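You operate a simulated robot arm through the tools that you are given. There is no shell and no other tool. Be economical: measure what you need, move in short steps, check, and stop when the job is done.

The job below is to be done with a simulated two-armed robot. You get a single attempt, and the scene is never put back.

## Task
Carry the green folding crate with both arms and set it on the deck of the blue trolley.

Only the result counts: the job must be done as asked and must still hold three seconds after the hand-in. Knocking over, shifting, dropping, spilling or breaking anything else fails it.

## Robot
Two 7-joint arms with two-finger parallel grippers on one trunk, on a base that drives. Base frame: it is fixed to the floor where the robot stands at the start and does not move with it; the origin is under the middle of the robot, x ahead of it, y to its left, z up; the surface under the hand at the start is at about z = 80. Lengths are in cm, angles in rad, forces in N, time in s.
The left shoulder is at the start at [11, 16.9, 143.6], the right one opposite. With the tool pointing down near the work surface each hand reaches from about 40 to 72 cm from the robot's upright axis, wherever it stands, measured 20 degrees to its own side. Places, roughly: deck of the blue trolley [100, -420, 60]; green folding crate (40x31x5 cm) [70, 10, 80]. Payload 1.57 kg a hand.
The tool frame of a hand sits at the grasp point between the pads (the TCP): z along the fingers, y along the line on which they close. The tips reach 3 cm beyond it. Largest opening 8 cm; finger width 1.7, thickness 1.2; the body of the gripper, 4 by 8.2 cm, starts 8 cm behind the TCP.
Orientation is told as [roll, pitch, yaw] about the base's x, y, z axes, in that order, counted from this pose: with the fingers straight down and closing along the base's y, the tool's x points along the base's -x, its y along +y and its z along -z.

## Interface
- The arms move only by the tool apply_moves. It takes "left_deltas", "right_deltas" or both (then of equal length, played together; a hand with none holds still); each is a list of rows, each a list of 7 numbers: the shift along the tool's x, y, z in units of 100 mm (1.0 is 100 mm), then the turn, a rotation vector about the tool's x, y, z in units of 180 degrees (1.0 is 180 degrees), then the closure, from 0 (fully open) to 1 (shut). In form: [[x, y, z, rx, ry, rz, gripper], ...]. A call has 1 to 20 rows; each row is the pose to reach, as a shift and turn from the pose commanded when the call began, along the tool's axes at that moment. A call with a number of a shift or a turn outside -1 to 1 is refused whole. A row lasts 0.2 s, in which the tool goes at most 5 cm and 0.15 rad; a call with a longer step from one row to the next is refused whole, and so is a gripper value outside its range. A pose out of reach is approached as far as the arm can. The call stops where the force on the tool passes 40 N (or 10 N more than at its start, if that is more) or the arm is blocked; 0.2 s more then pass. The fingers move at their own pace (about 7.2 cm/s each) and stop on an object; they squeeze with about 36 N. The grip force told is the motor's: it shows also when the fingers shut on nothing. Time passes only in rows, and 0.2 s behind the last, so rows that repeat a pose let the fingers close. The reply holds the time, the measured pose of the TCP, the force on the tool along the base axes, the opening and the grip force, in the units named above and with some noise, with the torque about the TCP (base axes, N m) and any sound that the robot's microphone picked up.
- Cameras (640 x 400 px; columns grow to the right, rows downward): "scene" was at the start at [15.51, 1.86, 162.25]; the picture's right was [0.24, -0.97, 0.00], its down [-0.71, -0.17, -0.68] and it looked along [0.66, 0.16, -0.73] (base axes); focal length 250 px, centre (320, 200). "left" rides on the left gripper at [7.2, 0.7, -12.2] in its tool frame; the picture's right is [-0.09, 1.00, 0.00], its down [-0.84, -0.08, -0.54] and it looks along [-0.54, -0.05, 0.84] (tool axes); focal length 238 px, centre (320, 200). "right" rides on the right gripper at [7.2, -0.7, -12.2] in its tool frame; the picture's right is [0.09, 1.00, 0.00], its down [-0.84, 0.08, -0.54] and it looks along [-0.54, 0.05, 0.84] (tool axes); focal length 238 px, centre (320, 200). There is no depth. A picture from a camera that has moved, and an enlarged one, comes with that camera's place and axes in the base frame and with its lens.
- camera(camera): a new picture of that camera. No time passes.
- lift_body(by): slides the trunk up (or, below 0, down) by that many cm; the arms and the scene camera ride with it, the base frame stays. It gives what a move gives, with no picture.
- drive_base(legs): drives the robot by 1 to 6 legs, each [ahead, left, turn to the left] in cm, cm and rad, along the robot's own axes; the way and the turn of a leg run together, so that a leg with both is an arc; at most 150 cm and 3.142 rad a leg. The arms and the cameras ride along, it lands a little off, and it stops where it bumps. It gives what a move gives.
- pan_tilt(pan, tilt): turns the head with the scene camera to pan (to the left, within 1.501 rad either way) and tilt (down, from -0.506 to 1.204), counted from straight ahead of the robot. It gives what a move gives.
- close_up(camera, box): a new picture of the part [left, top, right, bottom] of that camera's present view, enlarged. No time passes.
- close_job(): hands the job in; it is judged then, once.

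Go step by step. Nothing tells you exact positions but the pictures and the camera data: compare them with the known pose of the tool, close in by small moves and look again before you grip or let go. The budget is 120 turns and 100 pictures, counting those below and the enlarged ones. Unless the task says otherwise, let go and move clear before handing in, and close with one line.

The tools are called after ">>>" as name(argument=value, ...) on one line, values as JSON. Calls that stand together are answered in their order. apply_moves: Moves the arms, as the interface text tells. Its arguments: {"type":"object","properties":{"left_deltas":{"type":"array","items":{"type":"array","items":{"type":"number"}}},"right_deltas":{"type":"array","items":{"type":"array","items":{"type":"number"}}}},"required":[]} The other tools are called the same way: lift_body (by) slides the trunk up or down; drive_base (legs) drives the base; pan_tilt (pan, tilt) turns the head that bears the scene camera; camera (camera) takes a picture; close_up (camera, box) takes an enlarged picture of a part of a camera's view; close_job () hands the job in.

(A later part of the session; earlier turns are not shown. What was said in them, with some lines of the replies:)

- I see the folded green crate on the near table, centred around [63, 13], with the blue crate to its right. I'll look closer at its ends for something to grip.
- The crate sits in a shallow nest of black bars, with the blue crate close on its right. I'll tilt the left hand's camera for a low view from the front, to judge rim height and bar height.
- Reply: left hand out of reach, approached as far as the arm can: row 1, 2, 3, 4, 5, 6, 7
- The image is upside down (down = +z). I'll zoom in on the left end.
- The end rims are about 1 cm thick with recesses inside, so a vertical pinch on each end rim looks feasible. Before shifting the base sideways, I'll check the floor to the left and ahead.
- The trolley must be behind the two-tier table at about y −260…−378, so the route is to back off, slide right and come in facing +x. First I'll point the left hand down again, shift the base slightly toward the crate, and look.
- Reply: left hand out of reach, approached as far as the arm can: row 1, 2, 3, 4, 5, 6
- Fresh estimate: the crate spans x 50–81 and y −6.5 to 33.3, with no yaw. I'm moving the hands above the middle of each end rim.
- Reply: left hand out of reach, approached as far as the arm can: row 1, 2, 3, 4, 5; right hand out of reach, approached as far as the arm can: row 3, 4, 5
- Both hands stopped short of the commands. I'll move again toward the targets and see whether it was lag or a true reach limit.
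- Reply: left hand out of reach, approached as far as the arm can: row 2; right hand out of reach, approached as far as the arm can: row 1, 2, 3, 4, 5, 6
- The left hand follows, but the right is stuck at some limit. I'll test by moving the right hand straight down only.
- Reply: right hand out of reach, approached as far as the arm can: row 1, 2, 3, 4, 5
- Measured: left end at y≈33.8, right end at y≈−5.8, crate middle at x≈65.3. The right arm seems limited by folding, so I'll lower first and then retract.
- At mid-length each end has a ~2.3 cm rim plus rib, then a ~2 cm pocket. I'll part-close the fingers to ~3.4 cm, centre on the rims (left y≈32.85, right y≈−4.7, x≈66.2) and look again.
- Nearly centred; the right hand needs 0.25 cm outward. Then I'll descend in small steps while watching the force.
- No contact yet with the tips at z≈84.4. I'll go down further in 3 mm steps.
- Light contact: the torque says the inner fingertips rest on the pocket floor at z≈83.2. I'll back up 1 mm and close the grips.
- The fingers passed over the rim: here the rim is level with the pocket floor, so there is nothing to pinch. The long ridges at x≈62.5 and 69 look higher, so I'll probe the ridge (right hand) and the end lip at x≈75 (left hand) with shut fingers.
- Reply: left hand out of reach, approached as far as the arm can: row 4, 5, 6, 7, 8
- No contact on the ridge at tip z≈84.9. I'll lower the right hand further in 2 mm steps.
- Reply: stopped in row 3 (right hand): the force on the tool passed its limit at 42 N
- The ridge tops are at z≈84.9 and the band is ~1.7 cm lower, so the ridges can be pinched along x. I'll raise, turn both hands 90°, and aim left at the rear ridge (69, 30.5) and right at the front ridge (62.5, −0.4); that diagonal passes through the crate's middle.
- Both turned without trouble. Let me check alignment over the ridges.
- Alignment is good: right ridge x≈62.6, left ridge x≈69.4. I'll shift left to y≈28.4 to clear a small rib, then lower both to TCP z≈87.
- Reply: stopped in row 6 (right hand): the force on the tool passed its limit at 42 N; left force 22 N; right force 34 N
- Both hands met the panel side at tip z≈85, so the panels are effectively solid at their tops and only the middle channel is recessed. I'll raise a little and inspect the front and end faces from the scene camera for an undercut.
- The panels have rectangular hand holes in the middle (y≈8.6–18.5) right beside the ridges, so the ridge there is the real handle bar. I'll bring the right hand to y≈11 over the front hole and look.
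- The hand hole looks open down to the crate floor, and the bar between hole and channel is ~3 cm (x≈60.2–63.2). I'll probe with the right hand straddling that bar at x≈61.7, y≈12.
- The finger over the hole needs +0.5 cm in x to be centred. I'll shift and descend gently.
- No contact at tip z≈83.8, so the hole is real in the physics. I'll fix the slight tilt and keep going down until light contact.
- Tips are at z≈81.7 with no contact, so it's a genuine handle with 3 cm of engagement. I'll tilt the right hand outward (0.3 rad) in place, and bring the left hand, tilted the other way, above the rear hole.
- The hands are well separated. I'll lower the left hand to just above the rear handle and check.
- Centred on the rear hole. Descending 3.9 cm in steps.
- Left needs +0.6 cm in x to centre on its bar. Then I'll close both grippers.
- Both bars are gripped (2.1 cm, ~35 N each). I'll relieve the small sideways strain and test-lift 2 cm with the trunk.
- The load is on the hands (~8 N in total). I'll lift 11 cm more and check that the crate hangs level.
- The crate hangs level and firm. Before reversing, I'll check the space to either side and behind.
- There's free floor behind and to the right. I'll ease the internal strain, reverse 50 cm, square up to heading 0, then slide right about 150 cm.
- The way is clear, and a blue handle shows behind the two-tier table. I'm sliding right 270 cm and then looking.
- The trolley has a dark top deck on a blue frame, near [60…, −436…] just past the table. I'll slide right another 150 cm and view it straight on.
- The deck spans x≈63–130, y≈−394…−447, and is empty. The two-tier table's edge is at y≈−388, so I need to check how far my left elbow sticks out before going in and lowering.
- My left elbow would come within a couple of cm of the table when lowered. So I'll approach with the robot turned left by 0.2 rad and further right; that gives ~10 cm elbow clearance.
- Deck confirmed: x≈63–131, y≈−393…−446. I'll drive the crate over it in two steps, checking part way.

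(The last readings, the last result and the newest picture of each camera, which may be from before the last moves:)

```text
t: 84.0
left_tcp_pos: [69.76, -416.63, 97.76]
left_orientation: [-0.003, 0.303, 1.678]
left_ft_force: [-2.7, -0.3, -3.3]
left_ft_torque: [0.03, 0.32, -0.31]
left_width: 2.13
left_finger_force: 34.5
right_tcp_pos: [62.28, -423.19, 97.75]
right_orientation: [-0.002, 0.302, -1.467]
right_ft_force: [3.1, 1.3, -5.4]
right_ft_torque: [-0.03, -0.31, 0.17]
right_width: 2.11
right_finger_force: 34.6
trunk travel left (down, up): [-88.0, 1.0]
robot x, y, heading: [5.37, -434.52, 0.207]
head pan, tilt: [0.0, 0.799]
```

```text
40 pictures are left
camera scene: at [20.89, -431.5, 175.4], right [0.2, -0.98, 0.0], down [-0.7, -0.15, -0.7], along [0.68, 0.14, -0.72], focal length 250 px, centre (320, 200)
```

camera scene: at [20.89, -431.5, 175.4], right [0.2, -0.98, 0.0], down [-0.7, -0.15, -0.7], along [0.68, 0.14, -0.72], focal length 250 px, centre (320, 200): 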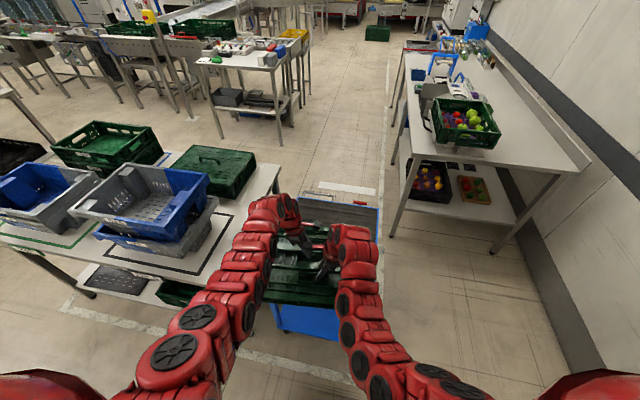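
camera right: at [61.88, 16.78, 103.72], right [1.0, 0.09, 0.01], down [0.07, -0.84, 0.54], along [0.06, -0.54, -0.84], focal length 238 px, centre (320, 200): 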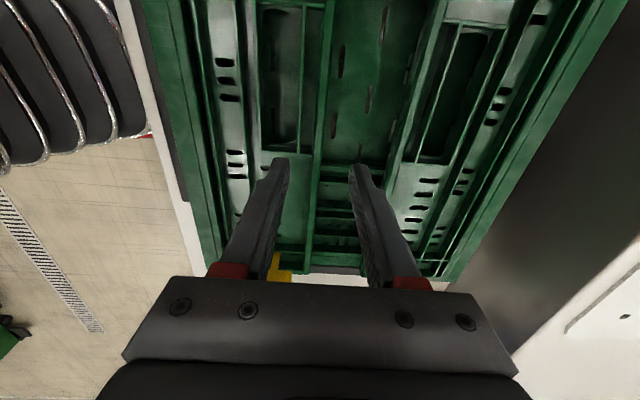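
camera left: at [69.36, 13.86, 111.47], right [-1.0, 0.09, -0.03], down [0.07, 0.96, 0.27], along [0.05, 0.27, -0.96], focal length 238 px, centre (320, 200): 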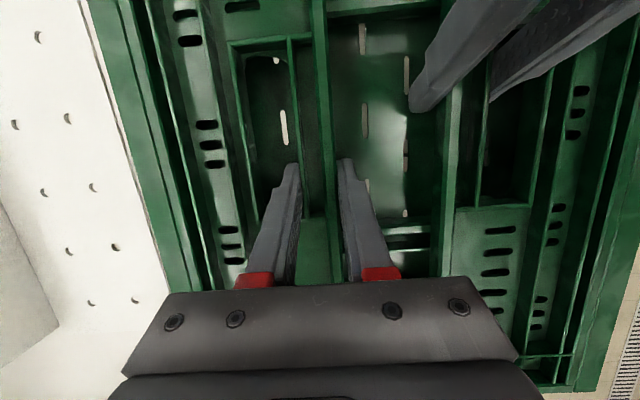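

>>> drive_base(legs=[[20.6, -4.5, -0.004]])

>>> camera(camera="scene")

>>> camera(camera="left")

>>> camera(camera="right")

```text
t: 85.6
left_tcp_pos: [90.77, -417.31, 97.82]
left_orientation: [-0.004, 0.304, 1.67]
left_ft_force: [-2.6, -0.9, -4.1]
left_ft_torque: [-0.16, 0.37, -0.58]
left_width: 2.14
left_finger_force: 34.6
right_tcp_pos: [83.26, -423.62, 97.74]
right_orientation: [0.001, 0.301, -1.472]
right_ft_force: [2.4, 0.6, -4.0]
right_ft_torque: [0.12, -0.34, 0.4]
right_width: 2.14
right_finger_force: 34.2
trunk travel left (down, up): [-88.0, 1.0]
robot x, y, heading: [26.33, -435.14, 0.202]
head pan, tilt: [0.0, 0.799]
```

```text
39 pictures are left
camera scene: at [41.74, -431.83, 175.42], right [0.2, -0.98, 0.0], down [-0.7, -0.14, -0.7], along [0.68, 0.14, -0.72], focal length 250 px, centre (320, 200)
```

scene: 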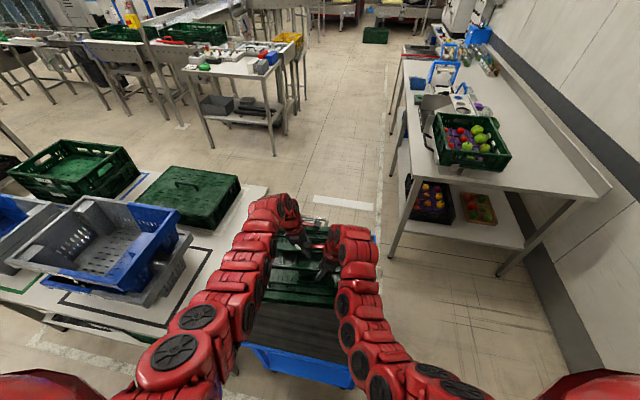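

```text
38 pictures are left
camera left: at [90.36, -420.59, 111.57], right [-1.0, -0.01, -0.03], down [-0.02, 0.96, 0.27], along [0.03, 0.27, -0.96], focal length 238 px, centre (320, 200)
```

left: 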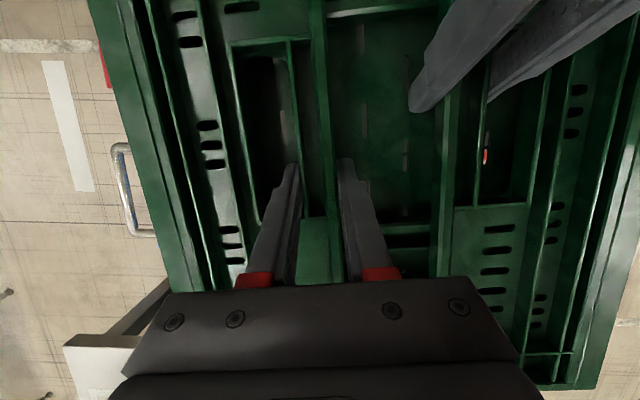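

```text
37 pictures are left
camera right: at [82.24, -420.44, 111.58], right [0.98, 0.19, 0.03], down [0.17, -0.95, 0.27], along [0.08, -0.26, -0.96], focal length 238 px, centre (320, 200)
```

right: 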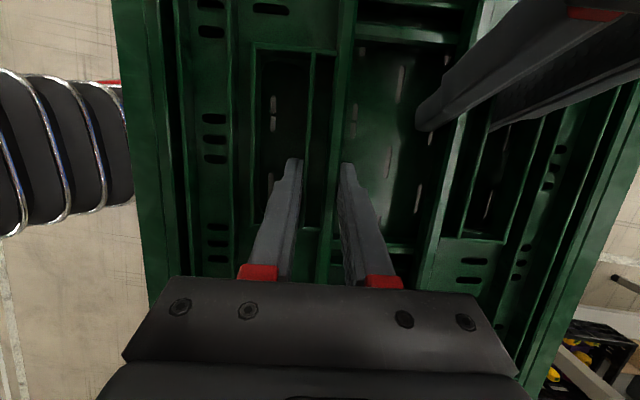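

The crate is over the deck, centred about (87, −420.5). I'll lower the trunk 20 cm first and check elbow clearance.

>>> lift_body(by=-20)

>>> pan_tilt(pan=0.35, tilt=1.0)

>>> camera(camera="scene")

```text
t: 87.8
left_tcp_pos: [90.92, -417.39, 77.71]
left_orientation: [-0.003, 0.301, 1.672]
left_ft_force: [-1.8, -0.9, -3.4]
left_ft_torque: [0.09, 0.34, -0.21]
left_width: 2.12
left_finger_force: 34.3
right_tcp_pos: [83.33, -423.62, 77.8]
right_orientation: [-0.002, 0.302, -1.473]
right_ft_force: [1.3, 0.7, -3.5]
right_ft_torque: [-0.04, -0.35, 0.19]
right_width: 2.13
right_finger_force: 34.4
trunk travel left (down, up): [-68.0, 21.0]
robot x, y, heading: [26.47, -435.14, 0.198]
head pan, tilt: [0.0, 0.799]
```

```text
t: 88.6
left_tcp_pos: [90.8, -417.25, 77.7]
left_orientation: [-0.004, 0.302, 1.673]
left_ft_force: [-1.6, -1.7, -4.2]
left_ft_torque: [0.07, 0.31, -0.23]
left_width: 2.12
left_finger_force: 34.3
right_tcp_pos: [83.27, -423.69, 77.69]
right_orientation: [-0.004, 0.303, -1.472]
right_ft_force: [1.0, 1.2, -3.6]
right_ft_torque: [-0.05, -0.34, 0.21]
right_width: 2.14
right_finger_force: 34.4
trunk travel left (down, up): [-68.0, 21.0]
robot x, y, heading: [26.55, -435.07, 0.198]
head pan, tilt: [0.351, 1.0]
```

```text
36 pictures are left
camera scene: at [39.95, -429.78, 153.88], right [0.52, -0.85, 0.0], down [-0.72, -0.44, -0.54], along [0.46, 0.28, -0.84], focal length 250 px, centre (320, 200)
```

scene: 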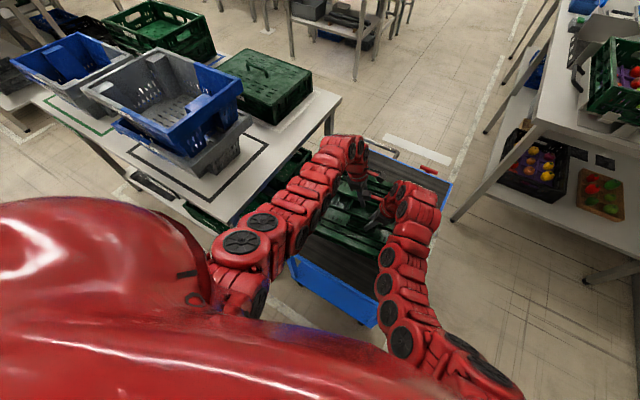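

The elbow has about 5 cm to the table edge. I'll shift 1.5 cm right for margin, lower another 10 cm, and look again.

>>> drive_base(legs=[[0, -1.5, 0]])

>>> lift_body(by=-6)

>>> camera(camera="scene")

```text
t: 89.4
left_tcp_pos: [91.23, -418.54, 77.6]
left_orientation: [-0.005, 0.302, 1.672]
left_ft_force: [-1.5, 0.1, -3.9]
left_ft_torque: [0.02, 0.3, -0.26]
left_width: 2.14
left_finger_force: 34.3
right_tcp_pos: [83.64, -424.98, 77.77]
right_orientation: [0.0, 0.301, -1.471]
right_ft_force: [2.0, 0.9, -4.3]
right_ft_torque: [-0.03, -0.33, 0.21]
right_width: 2.15
right_finger_force: 35.3
trunk travel left (down, up): [-68.0, 21.0]
robot x, y, heading: [26.47, -436.53, 0.199]
head pan, tilt: [0.351, 1.0]
```

```text
t: 90.4
left_tcp_pos: [91.22, -418.7, 71.66]
left_orientation: [-0.002, 0.301, 1.671]
left_ft_force: [-1.2, -1.1, -3.5]
left_ft_torque: [0.1, 0.32, -0.19]
left_width: 2.11
left_finger_force: 34.6
right_tcp_pos: [83.52, -424.99, 71.79]
right_orientation: [-0.001, 0.301, -1.472]
right_ft_force: [0.2, 0.5, -3.3]
right_ft_torque: [-0.08, -0.34, 0.24]
right_width: 2.14
right_finger_force: 34.3
trunk travel left (down, up): [-62.0, 27.0]
robot x, y, heading: [26.49, -436.66, 0.203]
head pan, tilt: [0.351, 1.0]
```

```text
35 pictures are left
camera scene: at [40.19, -431.21, 147.88], right [0.52, -0.85, 0.0], down [-0.72, -0.44, -0.54], along [0.46, 0.28, -0.84], focal length 250 px, centre (320, 200)
```

scene: 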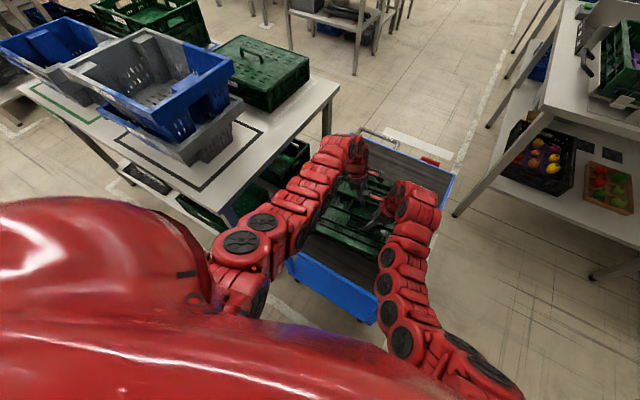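

Elbow clearance looks fine. Lowering 6 cm more, close to the deck.

>>> lift_body(by=-6)

>>> close_up(camera="scene", box=[270, 120, 470, 330])

```text
t: 91.5
left_tcp_pos: [91.38, -418.75, 66.77]
left_orientation: [-0.022, 0.303, 1.669]
left_ft_force: [-9.0, 1.7, 19.8]
left_ft_torque: [0.27, 0.15, -0.48]
left_width: 2.13
left_finger_force: 34.4
right_tcp_pos: [83.82, -424.93, 66.87]
right_orientation: [0.02, 0.31, -1.467]
right_ft_force: [-2.5, -5.5, 21.2]
right_ft_torque: [0.07, 0.47, 0.7]
right_width: 2.14
right_finger_force: 34.0
trunk travel left (down, up): [-56.1, 32.9]
robot x, y, heading: [26.61, -436.24, 0.201]
head pan, tilt: [0.351, 1.0]
stopped: the force on the tool passed its limit at 58 N (the readings are from after the stop); the commanded pose is now the measured one
```

```text
1.90 times, centred on (370, 225) of scene
camera zoom: at [39.51, -431.38, 142.13], right [0.52, -0.85, 0.0], down [-0.71, -0.44, -0.54], along [0.46, 0.28, -0.84], focal length 477 px, centre (225, 152)
```

zoom: 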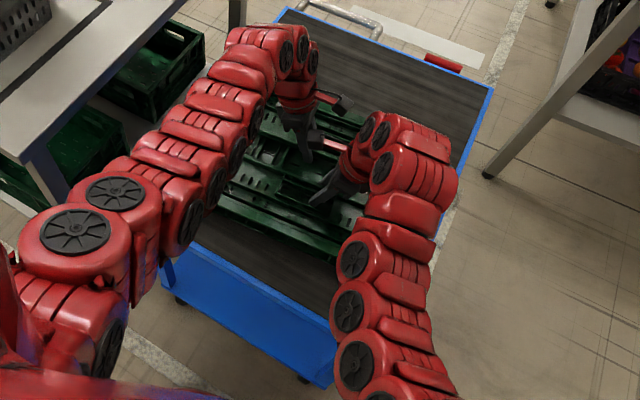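

The crate has landed on the deck, well inside its edges, with some excess push. I'll ease up by 0.3 cm, then open the grippers.

>>> lift_body(by=0.3)

```text
t: 92.0
left_tcp_pos: [91.35, -418.64, 66.78]
left_orientation: [-0.017, 0.303, 1.67]
left_ft_force: [-8.1, 0.3, 12.1]
left_ft_torque: [0.25, 0.11, -0.28]
left_width: 2.14
left_finger_force: 34.2
right_tcp_pos: [83.65, -424.99, 66.85]
right_orientation: [0.013, 0.309, -1.471]
right_ft_force: [-2.8, -3.0, 11.2]
right_ft_torque: [0.03, 0.05, 0.42]
right_width: 2.13
right_finger_force: 34.7
trunk travel left (down, up): [-56.4, 32.6]
robot x, y, heading: [26.71, -436.49, 0.198]
head pan, tilt: [0.351, 1.0]
```

>>> lift_body(by=0.3)

>>> apply_moves(left_deltas=[[0, 0, 0, 0, 0, 0, 0.7], [0, 0, 0, 0, 0, 0, 0.55], [0, 0, 0, 0, 0, 0, 0.45], [0, 0, 0, 0, 0, 0, 0.45]], right_deltas=[[0, 0, 0, 0, 0, 0, 0.7], [0, 0, 0, 0, 0, 0, 0.55], [0, 0, 0, 0, 0, 0, 0.45], [0, 0, 0, 0, 0, 0, 0.45]])

>>> camera(camera="left")

>>> camera(camera="right")

```text
t: 92.5
left_tcp_pos: [91.45, -418.54, 66.73]
left_orientation: [-0.015, 0.302, 1.67]
left_ft_force: [-2.3, -1.0, -1.4]
left_ft_torque: [0.19, 0.17, -0.25]
left_width: 2.19
left_finger_force: 34.6
right_tcp_pos: [83.88, -424.95, 66.81]
right_orientation: [0.01, 0.308, -1.471]
right_ft_force: [-1.0, 1.6, -1.4]
right_ft_torque: [-0.59, -0.15, 0.27]
right_width: 2.17
right_finger_force: 35.0
trunk travel left (down, up): [-56.7, 32.3]
robot x, y, heading: [26.54, -436.43, 0.203]
head pan, tilt: [0.351, 1.0]
```

```text
t: 93.5
left_tcp_pos: [91.51, -418.57, 66.96]
left_orientation: [-0.016, 0.301, 1.67]
left_ft_force: [0.4, -0.2, -0.2]
left_ft_torque: [0.04, 0.02, -0.02]
left_width: 4.41
left_finger_force: 0.1
right_tcp_pos: [83.92, -424.99, 67.02]
right_orientation: [0.013, 0.307, -1.47]
right_ft_force: [0.1, -0.3, -0.7]
right_ft_torque: [-0.01, -0.01, -0.01]
right_width: 4.37
right_finger_force: 0.0
trunk travel left (down, up): [-56.7, 32.3]
robot x, y, heading: [26.67, -436.57, 0.199]
head pan, tilt: [0.351, 1.0]
```

```text
33 pictures are left
camera left: at [90.96, -421.91, 80.65], right [-1.0, -0.02, -0.04], down [-0.03, 0.96, 0.27], along [0.04, 0.27, -0.96], focal length 238 px, centre (320, 200)
```

left: 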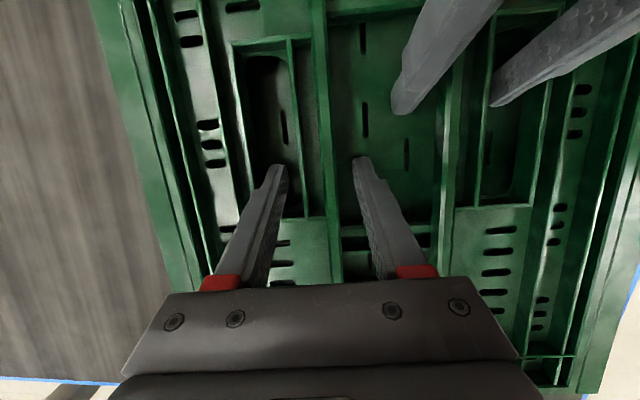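

```text
32 pictures are left
camera right: at [82.84, -421.81, 80.73], right [0.98, 0.18, 0.04], down [0.17, -0.95, 0.26], along [0.09, -0.25, -0.96], focal length 238 px, centre (320, 200)
```

right: 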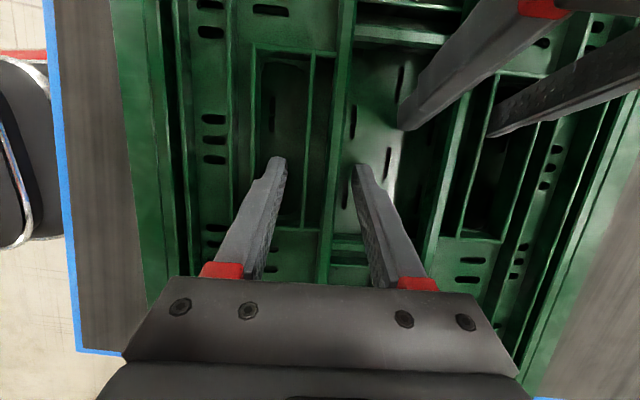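

Both grippers are open, the forces are zero, and the crate lies flat with ~8 cm to the deck's front edge. I'll lift the hands straight out with the trunk.

>>> lift_body(by=5)

>>> camera(camera="left")

```text
t: 94.4
left_tcp_pos: [91.56, -418.65, 71.85]
left_orientation: [-0.015, 0.301, 1.671]
left_ft_force: [-1.1, -0.4, -0.1]
left_ft_torque: [-0.01, 0.0, -0.02]
left_width: 4.42
left_finger_force: 0.1
right_tcp_pos: [83.96, -425.03, 72.04]
right_orientation: [0.011, 0.307, -1.469]
right_ft_force: [0.3, -0.2, 0.2]
right_ft_torque: [0.0, 0.01, 0.04]
right_width: 4.42
right_finger_force: 0.1
trunk travel left (down, up): [-61.7, 27.3]
robot x, y, heading: [26.79, -436.77, 0.202]
head pan, tilt: [0.351, 1.0]
```

```text
31 pictures are left
camera left: at [90.97, -421.91, 85.63], right [-1.0, -0.02, -0.04], down [-0.03, 0.96, 0.27], along [0.04, 0.27, -0.96], focal length 238 px, centre (320, 200)
```

left: 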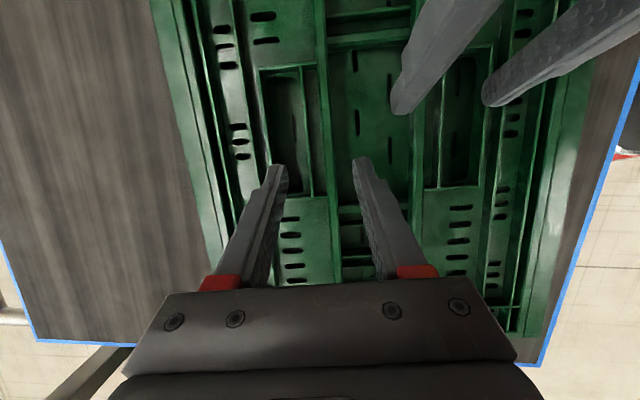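

The hands are free and the crate stays put. I'll raise another 22 cm, back away, and take a final look.

>>> lift_body(by=22)

>>> drive_base(legs=[[-58, 11.5, 0]])

>>> pan_tilt(pan=-0.1, tilt=0.6)

>>> camera(camera="scene")

```text
t: 96.8
left_tcp_pos: [91.68, -418.54, 93.88]
left_orientation: [-0.017, 0.302, 1.67]
left_ft_force: [-0.1, -0.1, 0.5]
left_ft_torque: [0.0, -0.01, 0.0]
left_width: 4.4
left_finger_force: 0.1
right_tcp_pos: [84.02, -424.81, 93.83]
right_orientation: [0.013, 0.309, -1.47]
right_ft_force: [-0.4, 0.2, 0.1]
right_ft_torque: [0.02, 0.0, 0.0]
right_width: 4.41
right_finger_force: 0.0
trunk travel left (down, up): [-83.7, 5.3]
robot x, y, heading: [26.84, -436.44, 0.206]
head pan, tilt: [0.351, 1.0]
```

```text
t: 100.1
left_tcp_pos: [32.05, -419.08, 93.83]
left_orientation: [-0.015, 0.301, 1.663]
left_ft_force: [0.3, 0.7, 0.1]
left_ft_torque: [0.03, -0.01, 0.0]
left_width: 4.42
left_finger_force: 0.0
right_tcp_pos: [24.26, -425.46, 93.84]
right_orientation: [0.012, 0.307, -1.475]
right_ft_force: [0.3, -0.3, 0.7]
right_ft_torque: [-0.01, -0.01, 0.0]
right_width: 4.41
right_finger_force: 0.0
trunk travel left (down, up): [-83.7, 5.3]
robot x, y, heading: [-33.58, -436.42, 0.192]
head pan, tilt: [0.351, 1.0]
```

```text
t: 101.0
left_tcp_pos: [31.96, -419.05, 93.89]
left_orientation: [-0.015, 0.301, 1.663]
left_ft_force: [-0.6, -0.6, 0.0]
left_ft_torque: [-0.02, -0.01, 0.01]
left_width: 4.4
left_finger_force: 0.0
right_tcp_pos: [24.31, -425.35, 93.91]
right_orientation: [0.013, 0.308, -1.477]
right_ft_force: [-0.6, -0.3, -0.5]
right_ft_torque: [0.01, -0.01, 0.03]
right_width: 4.4
right_finger_force: 0.0
trunk travel left (down, up): [-83.7, 5.3]
robot x, y, heading: [-33.14, -436.01, 0.193]
head pan, tilt: [-0.099, 0.6]
```

```text
30 pictures are left
camera scene: at [-16.77, -434.15, 172.82], right [0.1, -1.0, 0.0], down [-0.56, -0.05, -0.82], along [0.82, 0.08, -0.57], focal length 250 px, centre (320, 200)
```

scene: 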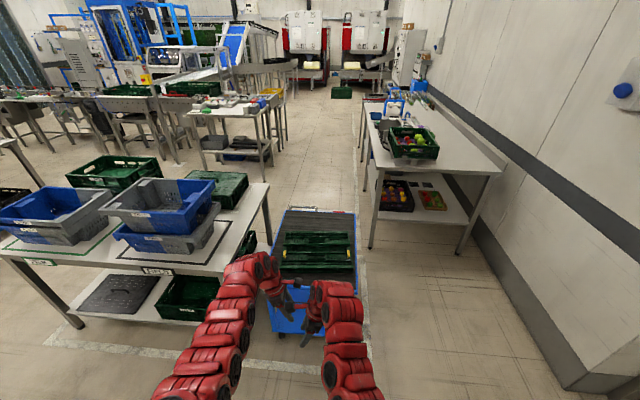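

The crate lies flat in the middle of the trolley's deck, nothing else has moved, and the robot is clear, so I'm handing in.

>>> close_job()

```text
The job is handed in.
```

The green folding crate is on the deck of the blue trolley. Both hands have let go, the robot has backed clear, and nothing else was moved that I could see.
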